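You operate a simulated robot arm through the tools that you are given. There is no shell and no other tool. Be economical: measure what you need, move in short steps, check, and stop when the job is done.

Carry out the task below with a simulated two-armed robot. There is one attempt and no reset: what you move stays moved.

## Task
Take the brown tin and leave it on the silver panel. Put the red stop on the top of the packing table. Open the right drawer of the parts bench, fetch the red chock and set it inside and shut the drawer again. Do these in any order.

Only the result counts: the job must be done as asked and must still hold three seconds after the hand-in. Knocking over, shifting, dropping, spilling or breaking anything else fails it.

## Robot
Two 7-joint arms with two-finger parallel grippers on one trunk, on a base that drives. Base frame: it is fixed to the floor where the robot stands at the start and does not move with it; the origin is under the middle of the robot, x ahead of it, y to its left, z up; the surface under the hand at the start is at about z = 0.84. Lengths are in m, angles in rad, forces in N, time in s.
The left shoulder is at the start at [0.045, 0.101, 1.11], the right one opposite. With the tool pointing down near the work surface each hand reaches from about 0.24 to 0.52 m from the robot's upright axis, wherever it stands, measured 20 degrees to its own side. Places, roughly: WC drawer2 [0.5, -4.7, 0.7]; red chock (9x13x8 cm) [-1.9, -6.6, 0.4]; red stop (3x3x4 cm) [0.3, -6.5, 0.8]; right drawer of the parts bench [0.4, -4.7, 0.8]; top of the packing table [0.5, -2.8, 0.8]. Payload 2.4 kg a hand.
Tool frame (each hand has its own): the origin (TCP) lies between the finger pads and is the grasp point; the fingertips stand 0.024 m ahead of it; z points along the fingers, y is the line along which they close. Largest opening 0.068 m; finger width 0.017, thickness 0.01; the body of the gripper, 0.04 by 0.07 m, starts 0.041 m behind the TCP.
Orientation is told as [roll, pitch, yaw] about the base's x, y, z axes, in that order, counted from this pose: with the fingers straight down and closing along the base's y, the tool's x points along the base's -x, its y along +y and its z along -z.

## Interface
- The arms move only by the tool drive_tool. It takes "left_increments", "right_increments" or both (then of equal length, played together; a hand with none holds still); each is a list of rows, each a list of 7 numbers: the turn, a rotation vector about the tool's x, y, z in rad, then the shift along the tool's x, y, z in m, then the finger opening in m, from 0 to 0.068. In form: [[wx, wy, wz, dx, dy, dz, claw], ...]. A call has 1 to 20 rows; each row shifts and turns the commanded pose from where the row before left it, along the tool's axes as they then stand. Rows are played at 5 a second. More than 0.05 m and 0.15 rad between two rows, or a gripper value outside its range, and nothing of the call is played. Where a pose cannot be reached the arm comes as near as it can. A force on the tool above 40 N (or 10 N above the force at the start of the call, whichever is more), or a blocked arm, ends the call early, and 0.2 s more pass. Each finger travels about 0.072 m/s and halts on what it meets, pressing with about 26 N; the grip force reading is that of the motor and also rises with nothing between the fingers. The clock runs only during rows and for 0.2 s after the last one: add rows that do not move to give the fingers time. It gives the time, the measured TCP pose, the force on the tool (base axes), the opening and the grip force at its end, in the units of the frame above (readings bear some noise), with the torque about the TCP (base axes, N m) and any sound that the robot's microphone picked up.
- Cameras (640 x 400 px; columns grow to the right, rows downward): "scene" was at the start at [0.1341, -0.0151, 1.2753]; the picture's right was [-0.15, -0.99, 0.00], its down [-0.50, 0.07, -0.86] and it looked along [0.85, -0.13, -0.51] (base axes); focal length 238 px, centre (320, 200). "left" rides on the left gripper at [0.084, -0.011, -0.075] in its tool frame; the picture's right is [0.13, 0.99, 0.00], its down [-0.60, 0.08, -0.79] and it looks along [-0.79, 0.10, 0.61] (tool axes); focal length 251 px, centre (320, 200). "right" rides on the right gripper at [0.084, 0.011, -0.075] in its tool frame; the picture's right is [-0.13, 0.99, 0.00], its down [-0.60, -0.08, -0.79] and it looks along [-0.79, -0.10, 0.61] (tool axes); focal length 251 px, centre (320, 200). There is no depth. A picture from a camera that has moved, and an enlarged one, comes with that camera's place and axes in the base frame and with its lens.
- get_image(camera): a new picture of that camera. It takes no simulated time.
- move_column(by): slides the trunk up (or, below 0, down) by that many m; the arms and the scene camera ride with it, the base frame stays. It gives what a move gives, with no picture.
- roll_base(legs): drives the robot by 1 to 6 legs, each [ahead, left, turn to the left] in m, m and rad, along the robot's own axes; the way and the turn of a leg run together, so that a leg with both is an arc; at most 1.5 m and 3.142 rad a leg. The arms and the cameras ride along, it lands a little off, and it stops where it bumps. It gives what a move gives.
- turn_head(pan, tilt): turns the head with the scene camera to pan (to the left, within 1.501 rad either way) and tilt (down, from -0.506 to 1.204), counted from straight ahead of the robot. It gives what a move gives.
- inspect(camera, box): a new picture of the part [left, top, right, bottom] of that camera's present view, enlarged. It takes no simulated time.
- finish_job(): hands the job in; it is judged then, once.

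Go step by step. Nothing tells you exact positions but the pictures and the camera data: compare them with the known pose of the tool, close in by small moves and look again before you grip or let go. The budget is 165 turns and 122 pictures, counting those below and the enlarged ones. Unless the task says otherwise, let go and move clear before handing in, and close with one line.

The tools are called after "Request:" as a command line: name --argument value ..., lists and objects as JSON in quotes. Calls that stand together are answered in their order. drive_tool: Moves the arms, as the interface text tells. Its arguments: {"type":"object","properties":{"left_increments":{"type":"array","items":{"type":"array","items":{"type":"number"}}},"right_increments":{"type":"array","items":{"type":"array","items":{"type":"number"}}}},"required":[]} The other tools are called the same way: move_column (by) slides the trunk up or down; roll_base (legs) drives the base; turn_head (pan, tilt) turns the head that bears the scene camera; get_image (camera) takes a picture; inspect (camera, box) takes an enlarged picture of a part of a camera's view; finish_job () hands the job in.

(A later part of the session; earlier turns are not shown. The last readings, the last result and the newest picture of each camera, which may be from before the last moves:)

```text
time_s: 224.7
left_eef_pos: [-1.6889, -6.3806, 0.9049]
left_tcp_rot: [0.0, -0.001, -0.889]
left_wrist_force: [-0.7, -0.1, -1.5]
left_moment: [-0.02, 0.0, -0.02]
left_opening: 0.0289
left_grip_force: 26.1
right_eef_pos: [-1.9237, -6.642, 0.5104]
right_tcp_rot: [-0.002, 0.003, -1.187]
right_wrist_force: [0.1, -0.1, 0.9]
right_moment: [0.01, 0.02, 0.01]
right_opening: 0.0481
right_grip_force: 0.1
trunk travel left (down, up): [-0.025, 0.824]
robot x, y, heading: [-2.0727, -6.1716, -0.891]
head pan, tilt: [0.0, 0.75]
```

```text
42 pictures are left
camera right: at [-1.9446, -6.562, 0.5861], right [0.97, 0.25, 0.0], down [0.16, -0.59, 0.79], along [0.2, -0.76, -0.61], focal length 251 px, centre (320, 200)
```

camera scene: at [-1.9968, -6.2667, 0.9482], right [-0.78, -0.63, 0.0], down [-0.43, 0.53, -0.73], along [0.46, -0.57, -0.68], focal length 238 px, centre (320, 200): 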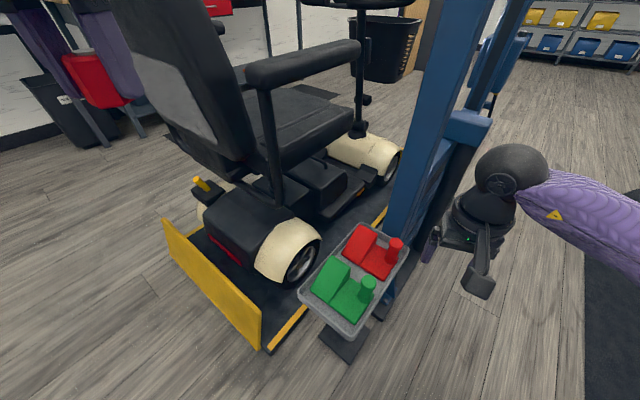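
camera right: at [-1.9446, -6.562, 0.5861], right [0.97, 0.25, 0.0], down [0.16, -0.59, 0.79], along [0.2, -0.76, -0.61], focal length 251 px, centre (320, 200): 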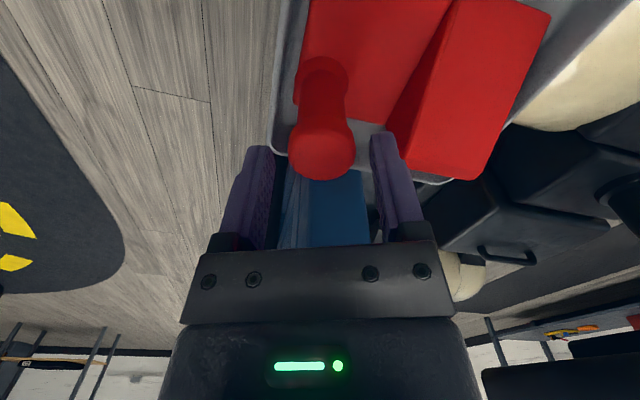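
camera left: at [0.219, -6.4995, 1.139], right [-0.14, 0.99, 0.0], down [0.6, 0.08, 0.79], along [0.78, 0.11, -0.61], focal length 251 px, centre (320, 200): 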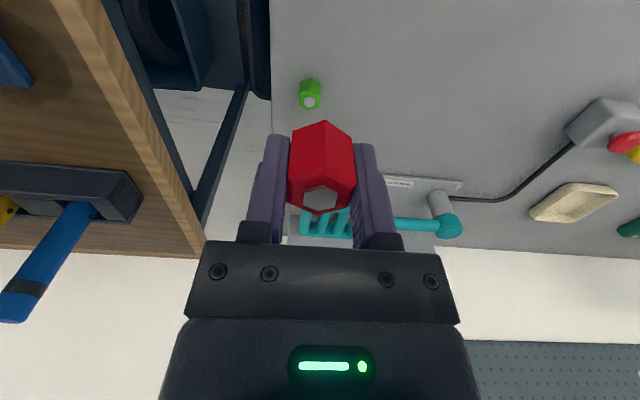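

Perfectly centred. Lower 3.8 cm and close.

Request:
drive_tool --right_increments '[[0, 0, 0, 0, 0, 0.02, 0.048], [0, 0, 0, 0, 0, 0.018, 0.048], [0, 0, 0, 0, 0, 0, 0.048], [0, 0, 0, 0, 0, 0, 0.03], [0, 0, 0, 0, 0, 0, 0.01], [0, 0, 0, 0, 0, 0, 0.0], [0, 0, 0, 0, 0, 0, 0.0]]'

Request:
get_image --camera "right"

```text
time_s: 226.2
left_eef_pos: [-1.6911, -6.3812, 0.9047]
left_tcp_rot: [0.0, -0.001, -0.89]
left_wrist_force: [-0.4, 0.9, 0.0]
left_moment: [-0.03, 0.01, -0.02]
left_opening: 0.0288
left_grip_force: 25.7
right_eef_pos: [-1.9253, -6.643, 0.4723]
right_tcp_rot: [-0.006, 0.004, -1.193]
right_wrist_force: [-7.1, 5.2, 21.4]
right_moment: [0.63, -0.29, -0.12]
right_opening: 0.0274
right_grip_force: 26.1
trunk travel left (down, up): [-0.025, 0.824]
robot x, y, heading: [-2.0742, -6.1696, -0.895]
head pan, tilt: [0.0, 0.75]
stopped in row 7 (right hand): the force on the tool passed its limit at 42 N (the readings are from after the stop); the commanded pose is now the measured one
```

```text
41 pictures are left
camera right: at [-1.9459, -6.5638, 0.5487], right [0.97, 0.25, -0.01], down [0.15, -0.59, 0.79], along [0.19, -0.77, -0.61], focal length 251 px, centre (320, 200)
```

right: 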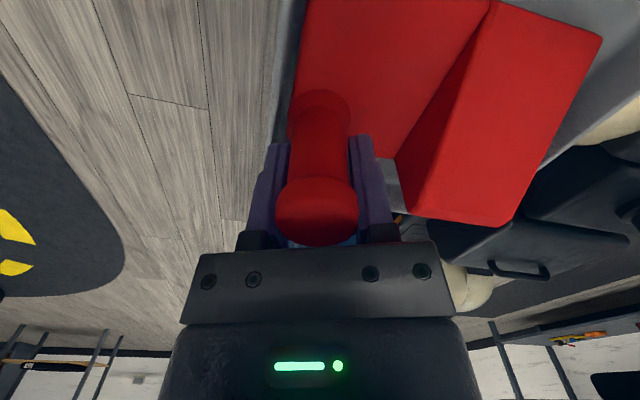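

Gripped on the stem (0.027). Lift gently and look.

Request:
drive_tool --right_increments '[[0, 0, 0, 0, 0, -0.004, 0], [0, 0, 0, 0, 0, -0.01, 0], [0, 0, 0, 0, 0, -0.02, 0], [0, 0, 0, 0, 0, -0.02, 0], [0, 0, 0, 0, 0, -0.025, 0], [0, 0, 0, 0, 0, 0, 0]]'

Request:
get_image --camera "right"

Request:
get_image --camera "scene"

```text
time_s: 227.6
left_eef_pos: [-1.6893, -6.3816, 0.9046]
left_tcp_rot: [0.0, -0.001, -0.89]
left_wrist_force: [-0.5, 0.2, -0.7]
left_moment: [-0.01, -0.03, 0.01]
left_opening: 0.0288
left_grip_force: 25.8
right_eef_pos: [-1.924, -6.6445, 0.552]
right_tcp_rot: [-0.007, 0.006, -1.191]
right_wrist_force: [0.6, -0.6, -3.9]
right_moment: [-0.06, 0.18, -0.04]
right_opening: 0.0274
right_grip_force: 25.1
trunk travel left (down, up): [-0.025, 0.824]
robot x, y, heading: [-2.0753, -6.1696, -0.886]
head pan, tilt: [0.0, 0.75]
```

```text
40 pictures are left
camera right: at [-1.9442, -6.5645, 0.6268], right [0.97, 0.25, -0.01], down [0.16, -0.59, 0.79], along [0.19, -0.77, -0.61], focal length 251 px, centre (320, 200)
```

right: 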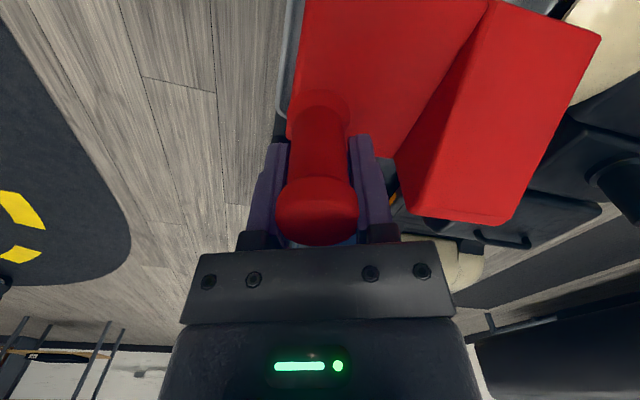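

```text
39 pictures are left
camera scene: at [-1.9398, -6.3378, 0.9481], right [-0.78, -0.63, 0.0], down [-0.43, 0.53, -0.73], along [0.46, -0.57, -0.68], focal length 238 px, centre (320, 200)
```

scene: 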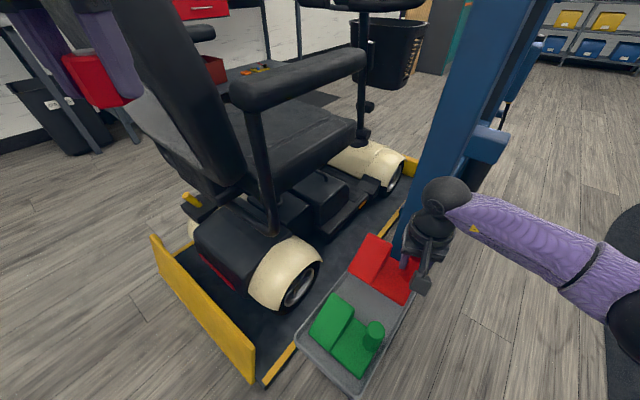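

The chock is held and level. Lift further, back out, turn to heading 0 and raise the trunk.

Request:
drive_tool --right_increments '[[0, 0, 0, 0, 0, -0.025, 0], [0, 0, 0, 0, 0, -0.025, 0], [0, 0, 0, 0, 0, -0.025, 0], [0, 0, 0, 0, 0, -0.025, 0], [0, 0, 0, 0, 0, 0, 0]]'

Request:
roll_base --legs '[[-0.45, 0, 0], [0, 0, 0.89]]'

Request:
move_column --by 0.3

Request:
get_image --camera "scene"

```text
time_s: 228.8
left_eef_pos: [-1.6901, -6.3814, 0.9039]
left_tcp_rot: [-0.002, -0.002, -0.889]
left_wrist_force: [0.1, 0.2, -0.6]
left_moment: [0.01, 0.0, 0.0]
left_opening: 0.0289
left_grip_force: 25.9
right_eef_pos: [-1.9237, -6.6453, 0.6514]
right_tcp_rot: [-0.006, 0.005, -1.193]
right_wrist_force: [0.5, 0.9, -3.2]
right_moment: [-0.05, 0.18, 0.04]
right_opening: 0.0272
right_grip_force: 25.8
trunk travel left (down, up): [-0.025, 0.824]
robot x, y, heading: [-2.0722, -6.1701, -0.89]
head pan, tilt: [0.0, 0.75]
```

```text
time_s: 233.8
left_eef_pos: [-1.9591, -5.6429, 0.904]
left_tcp_rot: [0.0, 0.0, 0.023]
left_wrist_force: [0.4, -0.8, 0.2]
left_moment: [-0.04, -0.03, 0.04]
left_opening: 0.0286
left_grip_force: 25.8
right_eef_pos: [-1.8919, -5.9882, 0.6499]
right_tcp_rot: [-0.006, 0.007, -0.275]
right_wrist_force: [-0.9, -1.0, -2.6]
right_moment: [-0.21, 0.08, -0.01]
right_opening: 0.0271
right_grip_force: 26.0
trunk travel left (down, up): [-0.025, 0.824]
robot x, y, heading: [-2.3596, -5.8198, 0.025]
head pan, tilt: [0.0, 0.75]
```

```text
time_s: 236.8
left_eef_pos: [-1.9596, -5.642, 1.2034]
left_tcp_rot: [0.001, 0.001, 0.025]
left_wrist_force: [0.5, 0.5, 0.3]
left_moment: [0.0, 0.0, 0.01]
left_opening: 0.0289
left_grip_force: 26.0
right_eef_pos: [-1.8922, -5.9889, 0.9494]
right_tcp_rot: [-0.007, 0.005, -0.275]
right_wrist_force: [-0.1, -0.4, -3.7]
right_moment: [-0.16, 0.06, 0.01]
right_opening: 0.0271
right_grip_force: 25.7
trunk travel left (down, up): [-0.325, 0.524]
robot x, y, heading: [-2.3623, -5.8179, 0.024]
head pan, tilt: [0.0, 0.75]
```

```text
38 pictures are left
camera scene: at [-2.2327, -5.8177, 1.2561], right [0.02, -1.0, 0.0], down [-0.68, -0.02, -0.73], along [0.73, 0.02, -0.68], focal length 238 px, centre (320, 200)
```

scene: 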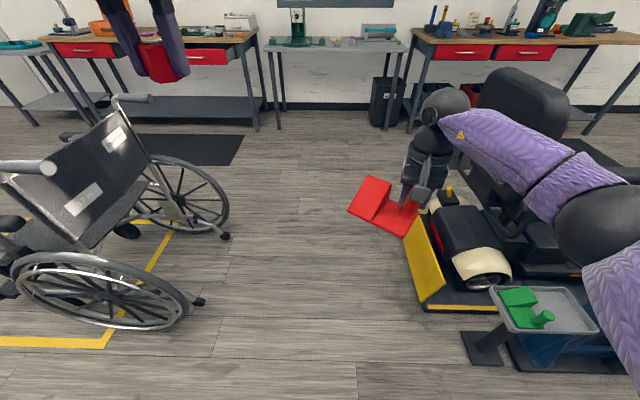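

All held. Drive back through the gap and up to the open drawer.

Request:
roll_base --legs '[[1.45, 0, -0.024], [0.25, 0, 0], [0, 1.13, 0]]'

Request:
turn_head --pan -0.15 --tilt 0.7

Request:
get_image --camera "scene"

```text
time_s: 251.0
left_eef_pos: [-0.2397, -4.4835, 1.2033]
left_tcp_rot: [0.0, 0.0, 0.008]
left_wrist_force: [0.6, -0.2, -0.6]
left_moment: [-0.02, -0.01, 0.01]
left_opening: 0.0286
left_grip_force: 26.3
right_eef_pos: [-0.1788, -4.8298, 0.9508]
right_tcp_rot: [-0.008, 0.005, -0.293]
right_wrist_force: [-1.1, 0.0, -3.1]
right_moment: [-0.19, 0.05, 0.0]
right_opening: 0.0273
right_grip_force: 25.9
trunk travel left (down, up): [-0.325, 0.524]
robot x, y, heading: [-0.644, -4.6532, 0.003]
head pan, tilt: [0.0, 0.75]
```

```text
time_s: 251.7
left_eef_pos: [-0.2385, -4.4826, 1.204]
left_tcp_rot: [0.001, 0.001, 0.008]
left_wrist_force: [-0.6, 0.4, -0.9]
left_moment: [0.04, 0.0, 0.01]
left_opening: 0.0288
left_grip_force: 25.8
right_eef_pos: [-0.1791, -4.8301, 0.9502]
right_tcp_rot: [-0.006, 0.004, -0.294]
right_wrist_force: [0.6, 0.3, -3.1]
right_moment: [-0.18, 0.07, 0.02]
right_opening: 0.0273
right_grip_force: 26.4
trunk travel left (down, up): [-0.325, 0.524]
robot x, y, heading: [-0.6426, -4.6548, 0.005]
head pan, tilt: [-0.15, 0.7]
```

```text
37 pictures are left
camera scene: at [-0.5153, -4.6661, 1.2604], right [-0.14, -0.99, 0.0], down [-0.64, 0.09, -0.76], along [0.76, -0.11, -0.64], focal length 238 px, centre (320, 200)
```

scene: 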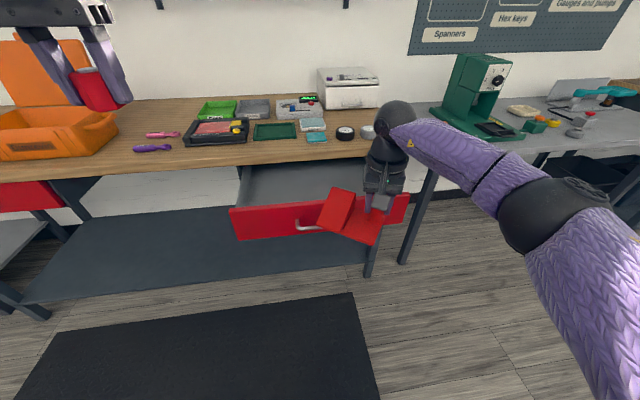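

Turn the chock to lie along y, then drive ahead so it hangs over the drawer.

Request:
drive_tool --right_increments '[[0, 0, -0.135, 0, 0, 0, 0], [0, 0, -0.135, 0, 0, 0, 0], [0, 0, -0.135, 0, 0, 0, 0], [0, 0, -0.135, 0, 0, 0, 0], [0, 0, -0.135, 0, 0, 0, 0], [0, 0, 0, 0, 0, 0, 0]]'

Request:
roll_base --legs '[[0.235, 0, 0]]'

Request:
turn_head --pan -0.2 --tilt 0.95

Request:
get_image --camera "scene"

Request:
get_image --camera "right"

```text
time_s: 253.1
left_eef_pos: [-0.2402, -4.4835, 1.2033]
left_tcp_rot: [0.001, 0.0, 0.009]
left_wrist_force: [-0.2, 0.1, 0.2]
left_moment: [0.0, 0.01, 0.01]
left_opening: 0.0289
left_grip_force: 26.2
right_eef_pos: [-0.1793, -4.8302, 0.95]
right_tcp_rot: [-0.002, 0.011, 0.381]
right_wrist_force: [-0.7, -0.7, -2.3]
right_moment: [-0.19, -0.08, -0.02]
right_opening: 0.0271
right_grip_force: 25.9
trunk travel left (down, up): [-0.325, 0.524]
robot x, y, heading: [-0.6456, -4.652, 0.007]
head pan, tilt: [-0.15, 0.7]
```

```text
time_s: 254.8
left_eef_pos: [-0.0045, -4.4839, 1.2045]
left_tcp_rot: [0.001, 0.0, 0.002]
left_wrist_force: [-0.3, 0.1, -0.5]
left_moment: [-0.02, 0.02, 0.01]
left_opening: 0.0289
left_grip_force: 26.1
right_eef_pos: [0.0555, -4.831, 0.9499]
right_tcp_rot: [-0.001, 0.01, 0.378]
right_wrist_force: [-0.2, -0.4, -2.9]
right_moment: [-0.18, -0.06, 0.03]
right_opening: 0.0271
right_grip_force: 26.2
trunk travel left (down, up): [-0.325, 0.524]
robot x, y, heading: [-0.4125, -4.6513, 0.006]
head pan, tilt: [-0.15, 0.7]
```

```text
time_s: 255.6
left_eef_pos: [-0.0049, -4.4836, 1.2051]
left_tcp_rot: [0.0, 0.0, 0.004]
left_wrist_force: [0.8, -0.3, -0.4]
left_moment: [-0.04, -0.05, 0.0]
left_opening: 0.0286
left_grip_force: 26.2
right_eef_pos: [0.0553, -4.8306, 0.9503]
right_tcp_rot: [-0.001, 0.007, 0.378]
right_wrist_force: [0.1, -0.1, -3.9]
right_moment: [-0.2, -0.06, 0.01]
right_opening: 0.0274
right_grip_force: 25.9
trunk travel left (down, up): [-0.325, 0.524]
robot x, y, heading: [-0.4122, -4.6464, 0.006]
head pan, tilt: [-0.201, 0.949]
```

```text
36 pictures are left
camera scene: at [-0.2937, -4.6672, 1.2407], right [-0.2, -0.98, 0.0], down [-0.8, 0.16, -0.58], along [0.57, -0.11, -0.81], focal length 238 px, centre (320, 200)
```

scene: 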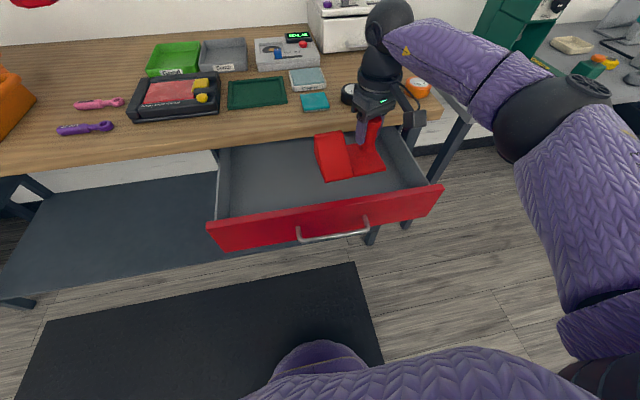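

```text
35 pictures are left
camera right: at [-0.027, -4.8528, 1.0258], right [-0.25, 0.97, 0.0], down [0.6, 0.15, 0.79], along [0.76, 0.19, -0.62], focal length 251 px, centre (320, 200)
```

right: 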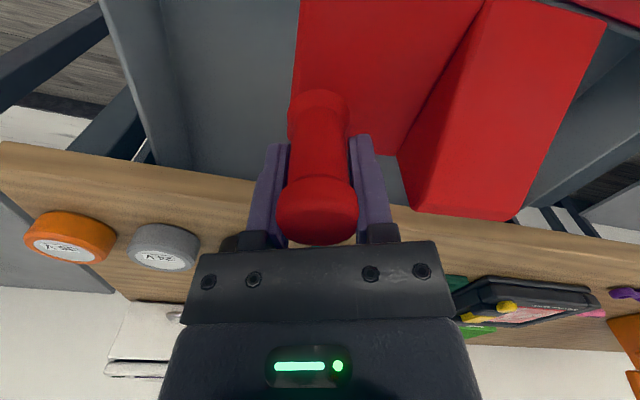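

The chock hangs over the drawer interior. Lower it 10 cm and check.

Request:
drive_tool --right_increments '[[0, 0, 0, 0, 0, 0.03, 0], [0, 0, 0, 0, 0, 0.03, 0], [0, 0, 0, 0, 0, 0.03, 0], [0, 0, 0, 0, 0, 0.015, 0], [0, 0, 0, 0, 0, 0, 0]]'

Request:
inspect --camera "scene" --box '[200, 90, 460, 252]'

```text
time_s: 256.8
left_eef_pos: [-0.0072, -4.4834, 1.204]
left_tcp_rot: [0.0, -0.003, 0.005]
left_wrist_force: [-0.8, -0.3, 0.4]
left_moment: [0.02, 0.0, -0.02]
left_opening: 0.0288
left_grip_force: 25.9
right_eef_pos: [0.0528, -4.8308, 0.8622]
right_tcp_rot: [-0.003, 0.007, 0.377]
right_wrist_force: [-0.4, 1.8, 14.1]
right_moment: [1.41, 1.41, -0.14]
right_opening: 0.035
right_grip_force: 26.0
right hand out of reach, approached as far as the arm can: row 4
trunk travel left (down, up): [-0.325, 0.524]
robot x, y, heading: [-0.4072, -4.653, 0.008]
head pan, tilt: [-0.201, 0.949]
```

```text
2.46 times, centred on (330, 171) of scene
camera zoom: at [-0.2948, -4.6667, 1.2408], right [-0.2, -0.98, 0.0], down [-0.8, 0.16, -0.58], along [0.57, -0.11, -0.81], focal length 585 px, centre (295, 271)
```

zoom: 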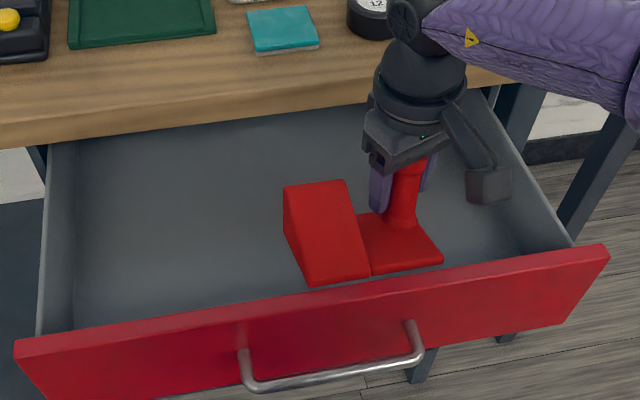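

Contact occurred off-centre toward the front panel: the wedge corner likely touches the drawer front. Lift and look.

Request:
drive_tool --right_increments '[[0, 0, 0, 0, 0, -0.015, 0], [0, 0, 0, 0, 0, -0.025, 0], [0, 0, 0, 0, 0, -0.025, 0], [0, 0, 0, 0, 0, -0.02, 0], [0, 0, 0, 0, 0, 0, 0]]'

Request:
inspect --camera "scene" --box '[200, 90, 460, 252]'

Request:
get_image --camera "right"

```text
time_s: 258.0
left_eef_pos: [-0.0051, -4.4826, 1.2039]
left_tcp_rot: [0.0, 0.0, 0.003]
left_wrist_force: [-0.2, -0.6, -0.3]
left_moment: [0.0, -0.01, -0.02]
left_opening: 0.0287
left_grip_force: 25.5
right_eef_pos: [0.0538, -4.83, 0.9462]
right_tcp_rot: [-0.001, 0.011, 0.377]
right_wrist_force: [-0.8, 0.7, -4.0]
right_moment: [-0.17, -0.06, 0.02]
right_opening: 0.0275
right_grip_force: 25.2
trunk travel left (down, up): [-0.325, 0.524]
robot x, y, heading: [-0.4098, -4.655, 0.003]
head pan, tilt: [-0.201, 0.949]
```

```text
2.46 times, centred on (330, 171) of scene
camera zoom: at [-0.2937, -4.6672, 1.2406], right [-0.2, -0.98, 0.0], down [-0.8, 0.16, -0.58], along [0.57, -0.11, -0.81], focal length 585 px, centre (295, 271)
```

zoom: 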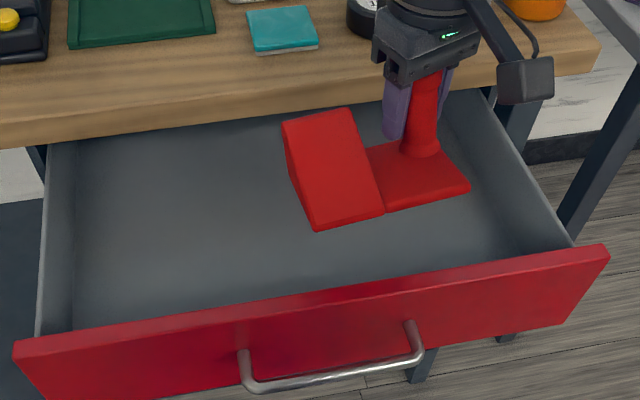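

```text
32 pictures are left
camera right: at [-0.0285, -4.8518, 1.0213], right [-0.24, 0.97, 0.0], down [0.6, 0.15, 0.79], along [0.76, 0.19, -0.62], focal length 251 px, centre (320, 200)
```

right: 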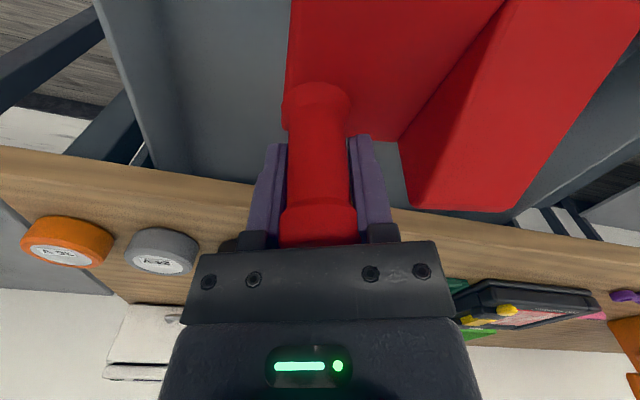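

The chock is still held but has ridden up in the grip, maybe tilted. I shift it 1 cm inward and lower in small steps, watching the force.

Request:
drive_tool --right_increments '[[0, 0, 0, -0.011, -0.004, 0, 0], [0, 0, 0, 0, 0, 0.03, 0], [0, 0, 0, 0, 0, 0.03, 0], [0, 0, 0, 0, 0, 0, 0]]'

Request:
drive_tool --right_increments '[[0, 0, 0, 0, 0, 0.01, 0], [0, 0, 0, 0, 0, 0, 0]]'

Request:
inspect --camera "scene" --box '[280, 90, 440, 190]'

```text
time_s: 259.0
left_eef_pos: [-0.0036, -4.4832, 1.2055]
left_tcp_rot: [0.0, 0.001, 0.003]
left_wrist_force: [-0.2, 1.1, -0.2]
left_moment: [-0.01, 0.04, 0.0]
left_opening: 0.0288
left_grip_force: 25.6
right_eef_pos: [0.0544, -4.8313, 0.8859]
right_tcp_rot: [-0.003, 0.01, 0.378]
right_wrist_force: [0.4, -0.5, -3.6]
right_moment: [-0.19, -0.08, 0.04]
right_opening: 0.0274
right_grip_force: 26.0
right hand out of reach, approached as far as the arm can: row 1
trunk travel left (down, up): [-0.325, 0.524]
robot x, y, heading: [-0.4081, -4.6484, 0.001]
head pan, tilt: [-0.201, 0.949]
```

```text
time_s: 259.6
left_eef_pos: [-0.0032, -4.4821, 1.2038]
left_tcp_rot: [-0.001, 0.0, 0.004]
left_wrist_force: [1.0, 0.2, -0.7]
left_moment: [0.02, 0.02, 0.01]
left_opening: 0.0286
left_grip_force: 25.8
right_eef_pos: [0.0533, -4.8311, 0.8754]
right_tcp_rot: [-0.003, 0.008, 0.375]
right_wrist_force: [0.8, -0.1, -3.3]
right_moment: [-0.19, -0.12, 0.02]
right_opening: 0.0272
right_grip_force: 26.1
trunk travel left (down, up): [-0.325, 0.524]
robot x, y, heading: [-0.4124, -4.6514, 0.006]
head pan, tilt: [-0.201, 0.949]
```

```text
4.00 times, centred on (360, 140) of scene
camera zoom: at [-0.2937, -4.6672, 1.2406], right [-0.2, -0.98, 0.0], down [-0.8, 0.16, -0.58], along [0.57, -0.11, -0.81], focal length 951 px, centre (160, 440)
```

zoom: 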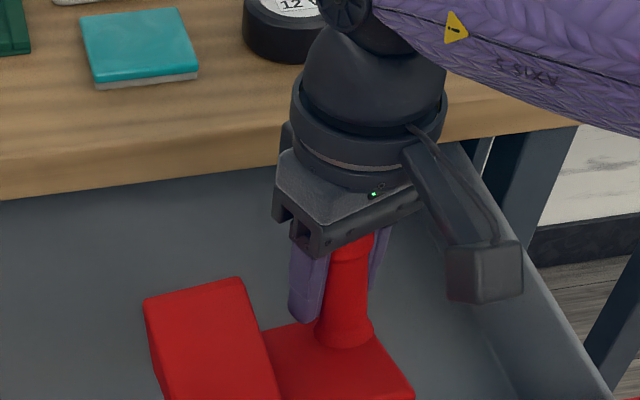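

Ease the base 2 cm ahead for reach and margin from the front panel, then lower in 1 cm steps.

Request:
roll_base --legs '[[0.02, 0, 0]]'

Request:
drive_tool --right_increments '[[0, 0, 0, 0, 0, 0.008, 0], [0, 0, 0, 0, 0, 0, 0]]'

Request:
drive_tool --right_increments '[[0, 0, 0, 0, 0, 0.008, 0], [0, 0, 0, 0, 0, 0, 0]]'

```text
time_s: 260.4
left_eef_pos: [0.0162, -4.4833, 1.2044]
left_tcp_rot: [0.0, -0.001, 0.003]
left_wrist_force: [1.4, -0.3, -0.4]
left_moment: [0.03, 0.01, -0.02]
left_opening: 0.0289
left_grip_force: 26.3
right_eef_pos: [0.0751, -4.8314, 0.8748]
right_tcp_rot: [-0.003, 0.009, 0.375]
right_wrist_force: [0.0, 0.6, -4.3]
right_moment: [-0.16, -0.09, 0.0]
right_opening: 0.0273
right_grip_force: 26.1
trunk travel left (down, up): [-0.325, 0.524]
robot x, y, heading: [-0.3901, -4.6488, 0.0]
head pan, tilt: [-0.201, 0.949]
```

```text
time_s: 261.0
left_eef_pos: [0.0168, -4.4831, 1.2051]
left_tcp_rot: [0.0, -0.001, 0.003]
left_wrist_force: [-0.2, -0.3, -0.1]
left_moment: [0.0, -0.02, -0.01]
left_opening: 0.0288
left_grip_force: 26.7
right_eef_pos: [0.0737, -4.8312, 0.8668]
right_tcp_rot: [-0.005, 0.008, 0.376]
right_wrist_force: [0.1, -0.3, -2.8]
right_moment: [-0.17, -0.11, 0.02]
right_opening: 0.0273
right_grip_force: 26.0
trunk travel left (down, up): [-0.325, 0.524]
robot x, y, heading: [-0.3836, -4.6479, 0.002]
head pan, tilt: [-0.201, 0.949]
```

```text
time_s: 261.6
left_eef_pos: [0.0164, -4.4832, 1.2039]
left_tcp_rot: [-0.001, -0.002, 0.003]
left_wrist_force: [0.2, -0.2, -1.0]
left_moment: [-0.02, -0.04, -0.04]
left_opening: 0.0288
left_grip_force: 26.1
right_eef_pos: [0.0724, -4.831, 0.8602]
right_tcp_rot: [-0.004, 0.006, 0.374]
right_wrist_force: [0.3, 0.7, -3.5]
right_moment: [-0.18, -0.11, 0.04]
right_opening: 0.0273
right_grip_force: 25.4
trunk travel left (down, up): [-0.325, 0.524]
robot x, y, heading: [-0.3917, -4.6526, 0.002]
head pan, tilt: [-0.201, 0.949]
```

No contact yet — earlier it was indeed the front panel. Continue down.

Request:
drive_tool --right_increments '[[0, 0, 0, 0, 0, 0.01, 0], [0, 0, 0, 0, 0, 0, 0]]'

Request:
drive_tool --right_increments '[[0, 0, 0, 0, 0, 0.008, 0], [0, 0, 0, 0, 0, 0, 0]]'

Request:
inspect --camera "scene" --box '[240, 90, 440, 215]'

```text
time_s: 262.2
left_eef_pos: [0.0158, -4.4819, 1.2038]
left_tcp_rot: [0.0, 0.0, 0.003]
left_wrist_force: [-0.2, -0.4, -0.3]
left_moment: [-0.01, 0.02, -0.01]
left_opening: 0.029
left_grip_force: 25.9
right_eef_pos: [0.0739, -4.8318, 0.8605]
right_tcp_rot: [-0.005, 0.007, 0.373]
right_wrist_force: [0.4, -0.4, -3.5]
right_moment: [-0.18, -0.1, 0.0]
right_opening: 0.0274
right_grip_force: 25.8
right hand out of reach, approached as far as the arm can: row 1
trunk travel left (down, up): [-0.325, 0.524]
robot x, y, heading: [-0.3907, -4.6475, 0.002]
head pan, tilt: [-0.201, 0.949]
```

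```text
time_s: 262.8
left_eef_pos: [0.0152, -4.4824, 1.2053]
left_tcp_rot: [0.0, -0.001, 0.003]
left_wrist_force: [-0.3, 0.0, 0.4]
left_moment: [0.02, 0.02, 0.02]
left_opening: 0.0288
left_grip_force: 26.2
right_eef_pos: [0.0716, -4.8323, 0.8514]
right_tcp_rot: [-0.005, 0.009, 0.371]
right_wrist_force: [0.3, 0.2, -3.7]
right_moment: [-0.14, -0.09, 0.04]
right_opening: 0.0272
right_grip_force: 26.0
trunk travel left (down, up): [-0.325, 0.524]
robot x, y, heading: [-0.3934, -4.6527, 0.001]
head pan, tilt: [-0.201, 0.949]
```

```text
3.20 times, centred on (340, 152) of scene
camera zoom: at [-0.2734, -4.6672, 1.2406], right [-0.2, -0.98, 0.0], down [-0.8, 0.16, -0.58], along [0.57, -0.11, -0.81], focal length 760 px, centre (256, 352)
```

zoom: 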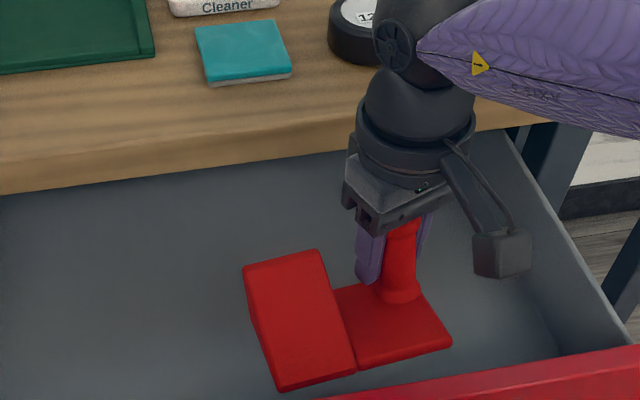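

The arm is near its reach limit here, so I lower with the trunk in small steps.

Request:
move_column --by -0.012

Request:
move_column --by -0.008

```text
time_s: 263.4
left_eef_pos: [0.0165, -4.4836, 1.1923]
left_tcp_rot: [-0.001, 0.001, 0.002]
left_wrist_force: [-0.2, 0.2, -0.7]
left_moment: [0.0, 0.02, 0.0]
left_opening: 0.0287
left_grip_force: 25.6
right_eef_pos: [0.0727, -4.8325, 0.8392]
right_tcp_rot: [-0.004, 0.007, 0.375]
right_wrist_force: [-0.5, 0.7, -2.5]
right_moment: [-0.17, -0.07, 0.0]
right_opening: 0.0271
right_grip_force: 26.0
trunk travel left (down, up): [-0.313, 0.536]
robot x, y, heading: [-0.3882, -4.6517, 0.008]
head pan, tilt: [-0.201, 0.949]
```

```text
time_s: 263.9
left_eef_pos: [0.0168, -4.4826, 1.186]
left_tcp_rot: [0.0, -0.002, 0.005]
left_wrist_force: [0.6, -0.2, 0.2]
left_moment: [0.02, 0.02, 0.0]
left_opening: 0.0287
left_grip_force: 26.0
right_eef_pos: [0.0731, -4.8323, 0.8319]
right_tcp_rot: [-0.004, 0.007, 0.376]
right_wrist_force: [0.7, 0.1, -3.4]
right_moment: [-0.18, -0.09, -0.03]
right_opening: 0.0271
right_grip_force: 26.0
trunk travel left (down, up): [-0.305, 0.544]
robot x, y, heading: [-0.3906, -4.6511, 0.002]
head pan, tilt: [-0.201, 0.949]
```

Request:
move_column --by -0.008

Request:
move_column --by -0.006

Request:
inspect --camera "scene" --box '[240, 90, 440, 215]'

```text
time_s: 264.5
left_eef_pos: [0.0157, -4.4828, 1.1766]
left_tcp_rot: [0.0, -0.002, 0.003]
left_wrist_force: [0.0, 0.3, -0.2]
left_moment: [0.01, 0.0, -0.06]
left_opening: 0.0286
left_grip_force: 26.3
right_eef_pos: [0.0729, -4.8319, 0.8247]
right_tcp_rot: [-0.003, 0.006, 0.376]
right_wrist_force: [-0.4, 0.5, -2.9]
right_moment: [-0.16, -0.1, 0.01]
right_opening: 0.027
right_grip_force: 25.8
trunk travel left (down, up): [-0.297, 0.552]
robot x, y, heading: [-0.3879, -4.6507, 0.004]
head pan, tilt: [-0.201, 0.949]
```

```text
time_s: 265.1
left_eef_pos: [0.0159, -4.4828, 1.1709]
left_tcp_rot: [0.0, 0.0, 0.005]
left_wrist_force: [0.5, -1.2, 0.0]
left_moment: [0.04, 0.0, -0.01]
left_opening: 0.0287
left_grip_force: 25.9
right_eef_pos: [0.072, -4.8307, 0.8185]
right_tcp_rot: [-0.003, 0.01, 0.376]
right_wrist_force: [0.1, -1.0, -2.9]
right_moment: [-0.16, -0.13, 0.0]
right_opening: 0.0273
right_grip_force: 26.1
trunk travel left (down, up): [-0.291, 0.558]
robot x, y, heading: [-0.3915, -4.6511, 0.005]
head pan, tilt: [-0.201, 0.949]
```

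```text
3.20 times, centred on (340, 152) of scene
camera zoom: at [-0.2668, -4.6672, 1.2062], right [-0.2, -0.98, 0.0], down [-0.8, 0.16, -0.58], along [0.57, -0.11, -0.81], focal length 760 px, centre (256, 352)
```

zoom: 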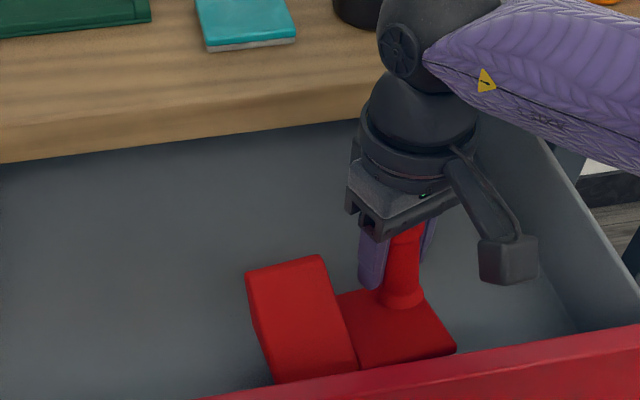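

Still free. Continue lowering with the trunk.

Request:
move_column --by -0.008

Request:
move_column --by -0.006

Request:
move_column --by -0.005

```text
time_s: 265.6
left_eef_pos: [0.0161, -4.4831, 1.1627]
left_tcp_rot: [-0.001, -0.001, 0.004]
left_wrist_force: [0.0, -0.6, 0.3]
left_moment: [0.01, 0.0, -0.02]
left_opening: 0.0285
left_grip_force: 25.2
right_eef_pos: [0.0723, -4.8312, 0.8106]
right_tcp_rot: [-0.003, 0.008, 0.374]
right_wrist_force: [-0.5, -0.7, -3.1]
right_moment: [-0.11, -0.07, 0.01]
right_opening: 0.0273
right_grip_force: 25.9
trunk travel left (down, up): [-0.283, 0.566]
robot x, y, heading: [-0.39, -4.6501, 0.003]
head pan, tilt: [-0.201, 0.949]
```

```text
time_s: 266.2
left_eef_pos: [0.0165, -4.4832, 1.1568]
left_tcp_rot: [0.0, 0.0, 0.005]
left_wrist_force: [0.1, 0.7, -0.8]
left_moment: [-0.01, 0.03, 0.01]
left_opening: 0.0287
left_grip_force: 25.9
right_eef_pos: [0.0731, -4.8323, 0.804]
right_tcp_rot: [-0.002, 0.007, 0.376]
right_wrist_force: [-0.5, 0.3, -2.9]
right_moment: [-0.13, -0.1, 0.02]
right_opening: 0.0269
right_grip_force: 26.2
trunk travel left (down, up): [-0.277, 0.572]
robot x, y, heading: [-0.3906, -4.6552, 0.003]
head pan, tilt: [-0.201, 0.949]
```

```text
time_s: 266.7
left_eef_pos: [0.017, -4.4835, 1.1499]
left_tcp_rot: [0.002, -0.002, 0.003]
left_wrist_force: [-0.7, -1.0, -0.9]
left_moment: [-0.03, 0.01, 0.02]
left_opening: 0.029
left_grip_force: 26.2
right_eef_pos: [0.0715, -4.8307, 0.7995]
right_tcp_rot: [-0.003, 0.009, 0.376]
right_wrist_force: [-0.3, -0.4, -3.6]
right_moment: [-0.17, -0.1, 0.04]
right_opening: 0.0269
right_grip_force: 25.6
trunk travel left (down, up): [-0.272, 0.578]
robot x, y, heading: [-0.3917, -4.6528, 0.007]
head pan, tilt: [-0.201, 0.949]
```

Request:
move_column --by -0.005

Request:
move_column --by -0.005

Request:
inspect --camera "scene" --box '[240, 90, 440, 215]'

```text
time_s: 267.3
left_eef_pos: [0.0154, -4.4825, 1.1468]
left_tcp_rot: [0.002, 0.001, 0.004]
left_wrist_force: [-0.3, 0.3, -0.6]
left_moment: [0.02, -0.02, 0.0]
left_opening: 0.0287
left_grip_force: 26.0
right_eef_pos: [0.0737, -4.8318, 0.7943]
right_tcp_rot: [-0.004, 0.008, 0.375]
right_wrist_force: [0.8, 0.1, -2.4]
right_moment: [-0.16, -0.11, 0.0]
right_opening: 0.0269
right_grip_force: 26.3
trunk travel left (down, up): [-0.267, 0.582]
robot x, y, heading: [-0.3926, -4.6562, 0.001]
head pan, tilt: [-0.201, 0.949]
```

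```text
time_s: 267.8
left_eef_pos: [0.0146, -4.4835, 1.1423]
left_tcp_rot: [0.0, -0.001, 0.003]
left_wrist_force: [-0.6, -0.7, -0.8]
left_moment: [0.0, -0.02, -0.02]
left_opening: 0.0289
left_grip_force: 25.4
right_eef_pos: [0.073, -4.832, 0.7901]
right_tcp_rot: [-0.003, 0.005, 0.374]
right_wrist_force: [2.4, -5.2, 11.8]
right_moment: [1.07, -0.13, -0.24]
right_opening: 0.0271
right_grip_force: 26.2
trunk travel left (down, up): [-0.262, 0.588]
robot x, y, heading: [-0.3912, -4.6507, 0.004]
head pan, tilt: [-0.201, 0.949]
```

```text
3.20 times, centred on (340, 152) of scene
camera zoom: at [-0.2611, -4.6676, 1.1771], right [-0.2, -0.98, 0.0], down [-0.8, 0.16, -0.58], along [0.57, -0.11, -0.81], focal length 760 px, centre (256, 352)
```

zoom: 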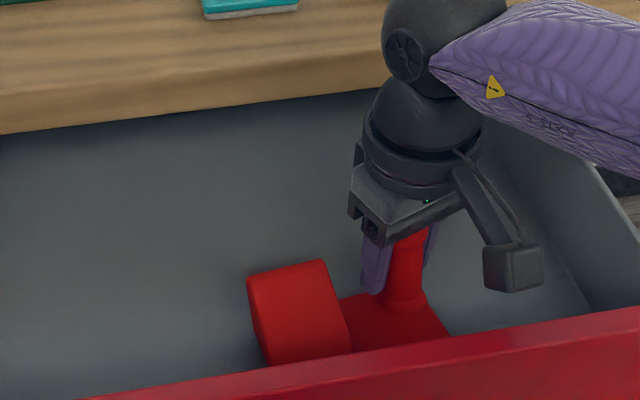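

Contact with the drawer floor. Release and rise with the trunk.

Request:
drive_tool --right_increments '[[0, 0, 0, 0, 0, 0, 0.03], [0, 0, 0, 0, 0, 0, 0.04], [0, 0, 0, 0, 0, 0, 0.05], [0, 0, 0, 0, 0, 0, 0.05], [0, 0, 0, 0, 0, 0, 0.05]]'

Request:
move_column --by 0.05

Request:
inspect --camera "scene" --box '[240, 90, 440, 215]'

```text
time_s: 269.0
left_eef_pos: [0.0156, -4.4845, 1.1407]
left_tcp_rot: [0.0, 0.0, 0.003]
left_wrist_force: [0.6, 0.4, -0.3]
left_moment: [0.02, 0.02, 0.0]
left_opening: 0.0289
left_grip_force: 26.0
right_eef_pos: [0.0719, -4.8323, 0.7889]
right_tcp_rot: [-0.006, 0.007, 0.375]
right_wrist_force: [-0.6, -0.1, -0.4]
right_moment: [-0.01, -0.01, -0.02]
right_opening: 0.0498
right_grip_force: 0.2
trunk travel left (down, up): [-0.262, 0.588]
robot x, y, heading: [-0.3902, -4.6484, 0.007]
head pan, tilt: [-0.201, 0.949]
```

```text
time_s: 269.9
left_eef_pos: [0.0167, -4.4841, 1.1909]
left_tcp_rot: [0.001, -0.001, 0.003]
left_wrist_force: [0.1, 0.3, -1.2]
left_moment: [0.0, 0.02, 0.03]
left_opening: 0.0288
left_grip_force: 25.8
right_eef_pos: [0.0733, -4.8324, 0.8389]
right_tcp_rot: [-0.003, 0.008, 0.375]
right_wrist_force: [-1.1, 0.1, -0.5]
right_moment: [0.01, 0.03, -0.03]
right_opening: 0.0501
right_grip_force: 0.1
trunk travel left (down, up): [-0.312, 0.538]
robot x, y, heading: [-0.3928, -4.6536, 0.004]
head pan, tilt: [-0.201, 0.949]
```

```text
3.20 times, centred on (340, 152) of scene
camera zoom: at [-0.2709, -4.6671, 1.2275], right [-0.2, -0.98, 0.0], down [-0.8, 0.16, -0.58], along [0.57, -0.11, -0.81], focal length 760 px, centre (256, 352)
```

zoom: 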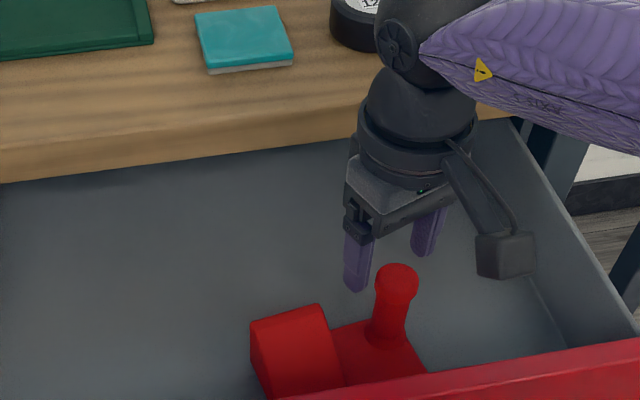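

The chock stands free in the drawer. Raise clear, back off, and set the hand to push the drawer front with closed, forward-leaning fingers.

Request:
move_column --by 0.11

Request:
roll_base --legs '[[-0.28, 0.08, 0]]'

Request:
drive_tool --right_increments '[[0, 0, 0.13, 0, 0, 0, 0.03], [0, 0, 0.13, 0, 0, 0, 0.0], [0, 0, 0.115, 0, 0, 0, 0.0], [0, -0.125, 0, 0, 0, 0, 0.0], [0, -0.125, 0, 0, 0, 0, 0.0], [0, -0.125, 0, 0, 0, 0, 0.0], [0, -0.125, 0, 0, 0, 0, 0.0], [0, 0, 0, 0, 0, 0, 0.0]]'

Request:
turn_head --pan -0.1 --tilt 0.75

Request:
get_image --camera "scene"

```text
time_s: 271.4
left_eef_pos: [0.0173, -4.483, 1.3015]
left_tcp_rot: [0.0, 0.001, 0.003]
left_wrist_force: [-0.2, 1.8, -1.1]
left_moment: [0.01, -0.03, -0.02]
left_opening: 0.0288
left_grip_force: 26.4
right_eef_pos: [0.073, -4.8317, 0.969]
right_tcp_rot: [-0.021, -0.038, 0.375]
right_wrist_force: [-0.5, -0.2, -0.4]
right_moment: [0.03, 0.0, 0.0]
right_opening: 0.0496
right_grip_force: 0.0
trunk travel left (down, up): [-0.422, 0.428]
robot x, y, heading: [-0.3899, -4.6524, 0.005]
head pan, tilt: [-0.201, 0.949]
```

```text
time_s: 273.4
left_eef_pos: [-0.263, -4.404, 1.3003]
left_tcp_rot: [-0.001, -0.002, -0.002]
left_wrist_force: [0.1, -0.6, -0.1]
left_moment: [-0.01, -0.01, 0.01]
left_opening: 0.0287
left_grip_force: 25.7
right_eef_pos: [-0.2084, -4.7528, 0.9696]
right_tcp_rot: [-0.022, -0.036, 0.37]
right_wrist_force: [-0.8, -1.4, 0.6]
right_moment: [-0.02, -0.03, 0.03]
right_opening: 0.0501
right_grip_force: 0.1
trunk travel left (down, up): [-0.422, 0.428]
robot x, y, heading: [-0.6682, -4.5727, 0.001]
head pan, tilt: [-0.201, 0.949]
```

```text
time_s: 275.1
left_eef_pos: [-0.2636, -4.4062, 1.301]
left_tcp_rot: [-0.001, -0.002, 0.0]
left_wrist_force: [-0.2, 0.3, -0.2]
left_moment: [-0.05, 0.0, -0.01]
left_opening: 0.0288
left_grip_force: 25.8
right_eef_pos: [-0.2081, -4.7529, 0.9708]
right_tcp_rot: [-0.008, -0.543, -0.002]
right_wrist_force: [0.2, -0.1, -0.1]
right_moment: [-0.01, 0.0, 0.0]
right_opening: 0.0
right_grip_force: 23.8
trunk travel left (down, up): [-0.422, 0.428]
robot x, y, heading: [-0.6694, -4.5718, -0.001]
head pan, tilt: [-0.201, 0.949]
```

```text
time_s: 275.9
left_eef_pos: [-0.2635, -4.405, 1.3012]
left_tcp_rot: [0.001, -0.003, -0.001]
left_wrist_force: [0.1, -0.2, -0.3]
left_moment: [-0.01, -0.01, -0.01]
left_opening: 0.0288
left_grip_force: 25.9
right_eef_pos: [-0.2085, -4.7538, 0.9707]
right_tcp_rot: [-0.008, -0.543, -0.003]
right_wrist_force: [-0.1, 0.8, -0.1]
right_moment: [0.03, 0.02, 0.01]
right_opening: 0.0002
right_grip_force: 23.6
trunk travel left (down, up): [-0.422, 0.428]
robot x, y, heading: [-0.6679, -4.5708, -0.001]
head pan, tilt: [-0.099, 0.75]
```

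```text
26 pictures are left
camera scene: at [-0.557, -4.5817, 1.354], right [-0.1, -0.99, 0.0], down [-0.68, 0.07, -0.73], along [0.73, -0.07, -0.68], focal length 238 px, centre (320, 200)
```

scene: 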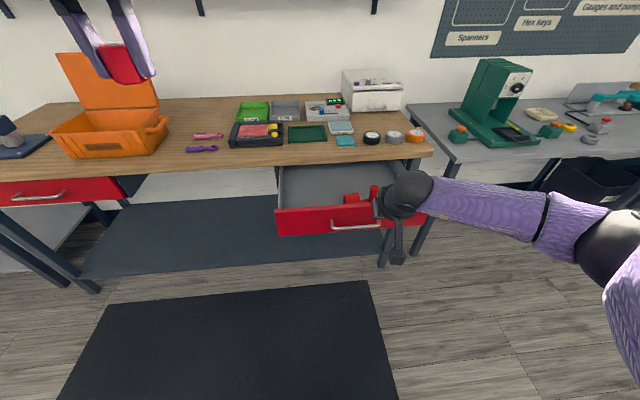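

Lower the closed fingers to bar height, just in front of the handle.

Request:
drive_tool --right_increments '[[0, 0, 0, 0.0066, 0, 0.04, 0], [0, 0, 0, 0.0066, 0, 0.04, 0], [0, 0, 0, 0.0066, 0, 0.04, 0], [0, 0, 0, 0.0066, 0, 0.04, 0], [0, 0, 0, 0.0066, 0, 0.04, 0], [0, 0, 0, 0, 0, 0, 0]]'

Request:
get_image --camera "right"

```text
time_s: 277.3
left_eef_pos: [-0.2631, -4.4052, 1.3012]
left_tcp_rot: [0.001, -0.002, 0.001]
left_wrist_force: [0.7, -0.8, -1.2]
left_moment: [0.01, 0.01, -0.02]
left_opening: 0.0287
left_grip_force: 25.8
right_eef_pos: [-0.165, -4.7549, 0.8109]
right_tcp_rot: [-0.007, -0.544, -0.002]
right_wrist_force: [0.0, 0.6, -0.1]
right_moment: [-0.01, -0.01, 0.02]
right_opening: 0.0
right_grip_force: 24.0
right hand out of reach, approached as far as the arm can: row 4, 5
trunk travel left (down, up): [-0.422, 0.428]
robot x, y, heading: [-0.6698, -4.5714, 0.0]
head pan, tilt: [-0.099, 0.75]
```

```text
25 pictures are left
camera right: at [-0.2767, -4.7444, 0.8313], right [0.12, 0.99, 0.06], down [0.11, -0.07, 0.99], along [0.99, -0.11, -0.12], focal length 251 px, centre (320, 200)
```

right: 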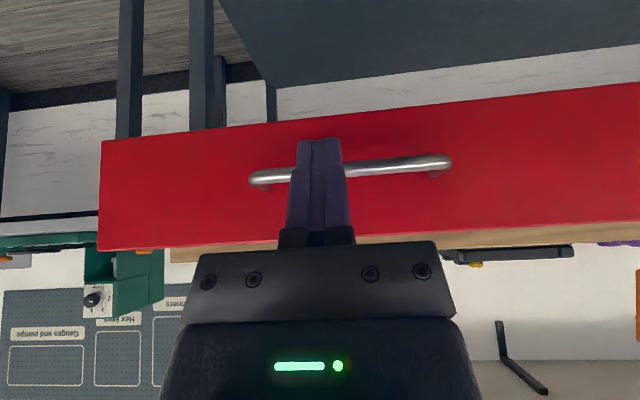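

The bar is at z≈0.78, my tips at 0.79. Lower the trunk 3 cm and push by driving ahead.

Request:
move_column --by -0.03

Request:
roll_base --legs '[[0.15, 0, 0]]'

Request:
get_image --camera "right"

```text
time_s: 278.0
left_eef_pos: [-0.2633, -4.405, 1.2711]
left_tcp_rot: [0.001, -0.001, 0.0]
left_wrist_force: [-0.2, 0.0, -1.1]
left_moment: [0.03, -0.03, 0.02]
left_opening: 0.0289
left_grip_force: 26.4
right_eef_pos: [-0.1682, -4.7521, 0.7811]
right_tcp_rot: [-0.008, -0.543, -0.002]
right_wrist_force: [-0.3, -0.2, -0.3]
right_moment: [-0.04, 0.0, 0.04]
right_opening: 0.0
right_grip_force: 23.8
trunk travel left (down, up): [-0.392, 0.458]
robot x, y, heading: [-0.669, -4.5706, 0.005]
head pan, tilt: [-0.099, 0.75]
```

```text
time_s: 279.4
left_eef_pos: [-0.1129, -4.4048, 1.2714]
left_tcp_rot: [0.0, 0.0, -0.001]
left_wrist_force: [-0.2, 0.8, -0.7]
left_moment: [0.0, -0.01, 0.03]
left_opening: 0.0287
left_grip_force: 26.2
right_eef_pos: [-0.0176, -4.7533, 0.7808]
right_tcp_rot: [-0.006, -0.54, -0.002]
right_wrist_force: [0.5, -0.1, 0.2]
right_moment: [-0.01, -0.04, -0.01]
right_opening: 0.0
right_grip_force: 23.8
trunk travel left (down, up): [-0.392, 0.458]
robot x, y, heading: [-0.5205, -4.5734, -0.002]
head pan, tilt: [-0.099, 0.75]
```

```text
24 pictures are left
camera right: at [-0.1277, -4.7426, 0.8022], right [0.12, 0.99, 0.06], down [0.11, -0.07, 0.99], along [0.99, -0.11, -0.12], focal length 251 px, centre (320, 200)
```

right: 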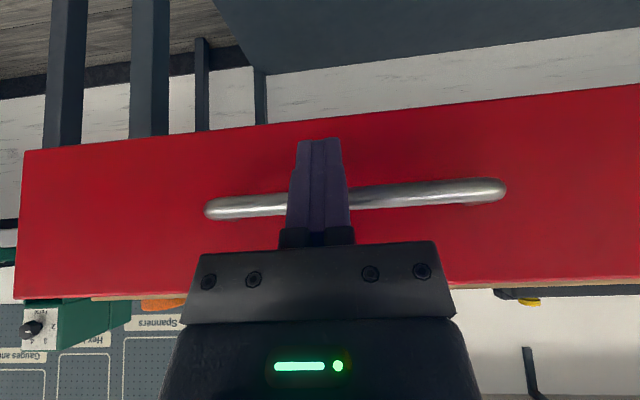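

The drawer is sliding in. Continue 0.10.

Request:
roll_base --legs '[[0.1, 0, 0]]'

Request:
get_image --camera "scene"

```text
time_s: 280.6
left_eef_pos: [-0.0119, -4.4066, 1.2709]
left_tcp_rot: [0.0, 0.0, -0.004]
left_wrist_force: [0.4, -0.7, -1.0]
left_moment: [-0.03, -0.02, -0.03]
left_opening: 0.0291
left_grip_force: 26.0
right_eef_pos: [0.0825, -4.7544, 0.7818]
right_tcp_rot: [-0.008, -0.54, -0.003]
right_wrist_force: [0.7, 0.0, 0.1]
right_moment: [-0.01, -0.02, 0.01]
right_opening: 0.0001
right_grip_force: 23.7
trunk travel left (down, up): [-0.392, 0.458]
robot x, y, heading: [-0.421, -4.5738, -0.005]
head pan, tilt: [-0.099, 0.75]
```

```text
23 pictures are left
camera scene: at [-0.3026, -4.5824, 1.3237], right [-0.1, -0.99, 0.0], down [-0.68, 0.07, -0.73], along [0.73, -0.08, -0.68], focal length 238 px, centre (320, 200)
```

scene: 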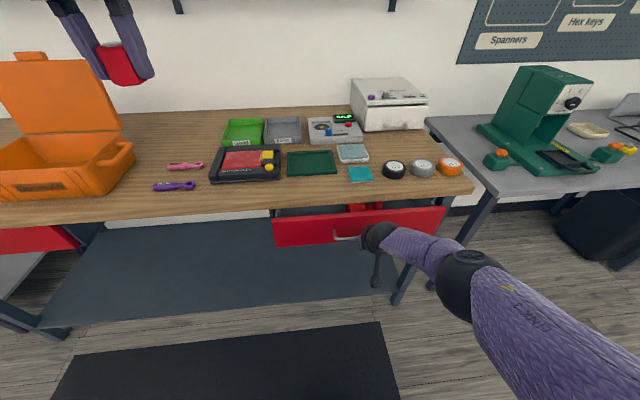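

Nearly shut; push the remaining ~6.5 cm.

Request:
roll_base --legs '[[0.055, 0, 0]]'

Request:
roll_base --legs '[[0.015, 0, 0]]'

Request:
get_image --camera "scene"

```text
time_s: 281.5
left_eef_pos: [0.0433, -4.4073, 1.2704]
left_tcp_rot: [0.0, -0.001, -0.002]
left_wrist_force: [0.3, 0.7, 0.1]
left_moment: [0.0, 0.0, 0.02]
left_opening: 0.029
left_grip_force: 26.0
right_eef_pos: [0.1379, -4.7554, 0.7816]
right_tcp_rot: [-0.008, -0.542, -0.003]
right_wrist_force: [0.1, 0.1, -0.1]
right_moment: [0.02, -0.02, -0.01]
right_opening: 0.0003
right_grip_force: 23.5
trunk travel left (down, up): [-0.392, 0.458]
robot x, y, heading: [-0.3578, -4.5726, -0.001]
head pan, tilt: [-0.099, 0.75]
```

```text
time_s: 282.4
left_eef_pos: [0.0554, -4.4075, 1.2709]
left_tcp_rot: [0.0, 0.0, -0.002]
left_wrist_force: [0.3, 0.0, -0.3]
left_moment: [-0.01, -0.04, -0.02]
left_opening: 0.0285
left_grip_force: 26.1
right_eef_pos: [0.1465, -4.755, 0.7784]
right_tcp_rot: [-0.011, -0.527, -0.002]
right_wrist_force: [-1.4, 0.3, -1.1]
right_moment: [-0.04, -0.03, -0.03]
right_opening: 0.0
right_grip_force: 23.3
trunk travel left (down, up): [-0.392, 0.458]
robot x, y, heading: [-0.3495, -4.5715, -0.006]
head pan, tilt: [-0.099, 0.75]
stopped in leg 1: the force on the tool passed its limit at 50 N (the readings are from after the stop); the commanded pose is now the measured one
```

```text
22 pictures are left
camera scene: at [-0.2347, -4.5828, 1.3238], right [-0.1, -0.99, 0.0], down [-0.68, 0.07, -0.73], along [0.73, -0.08, -0.68], focal length 238 px, centre (320, 200)
```

scene: 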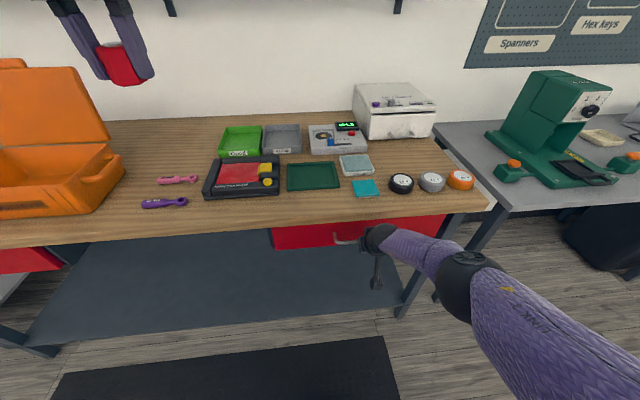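

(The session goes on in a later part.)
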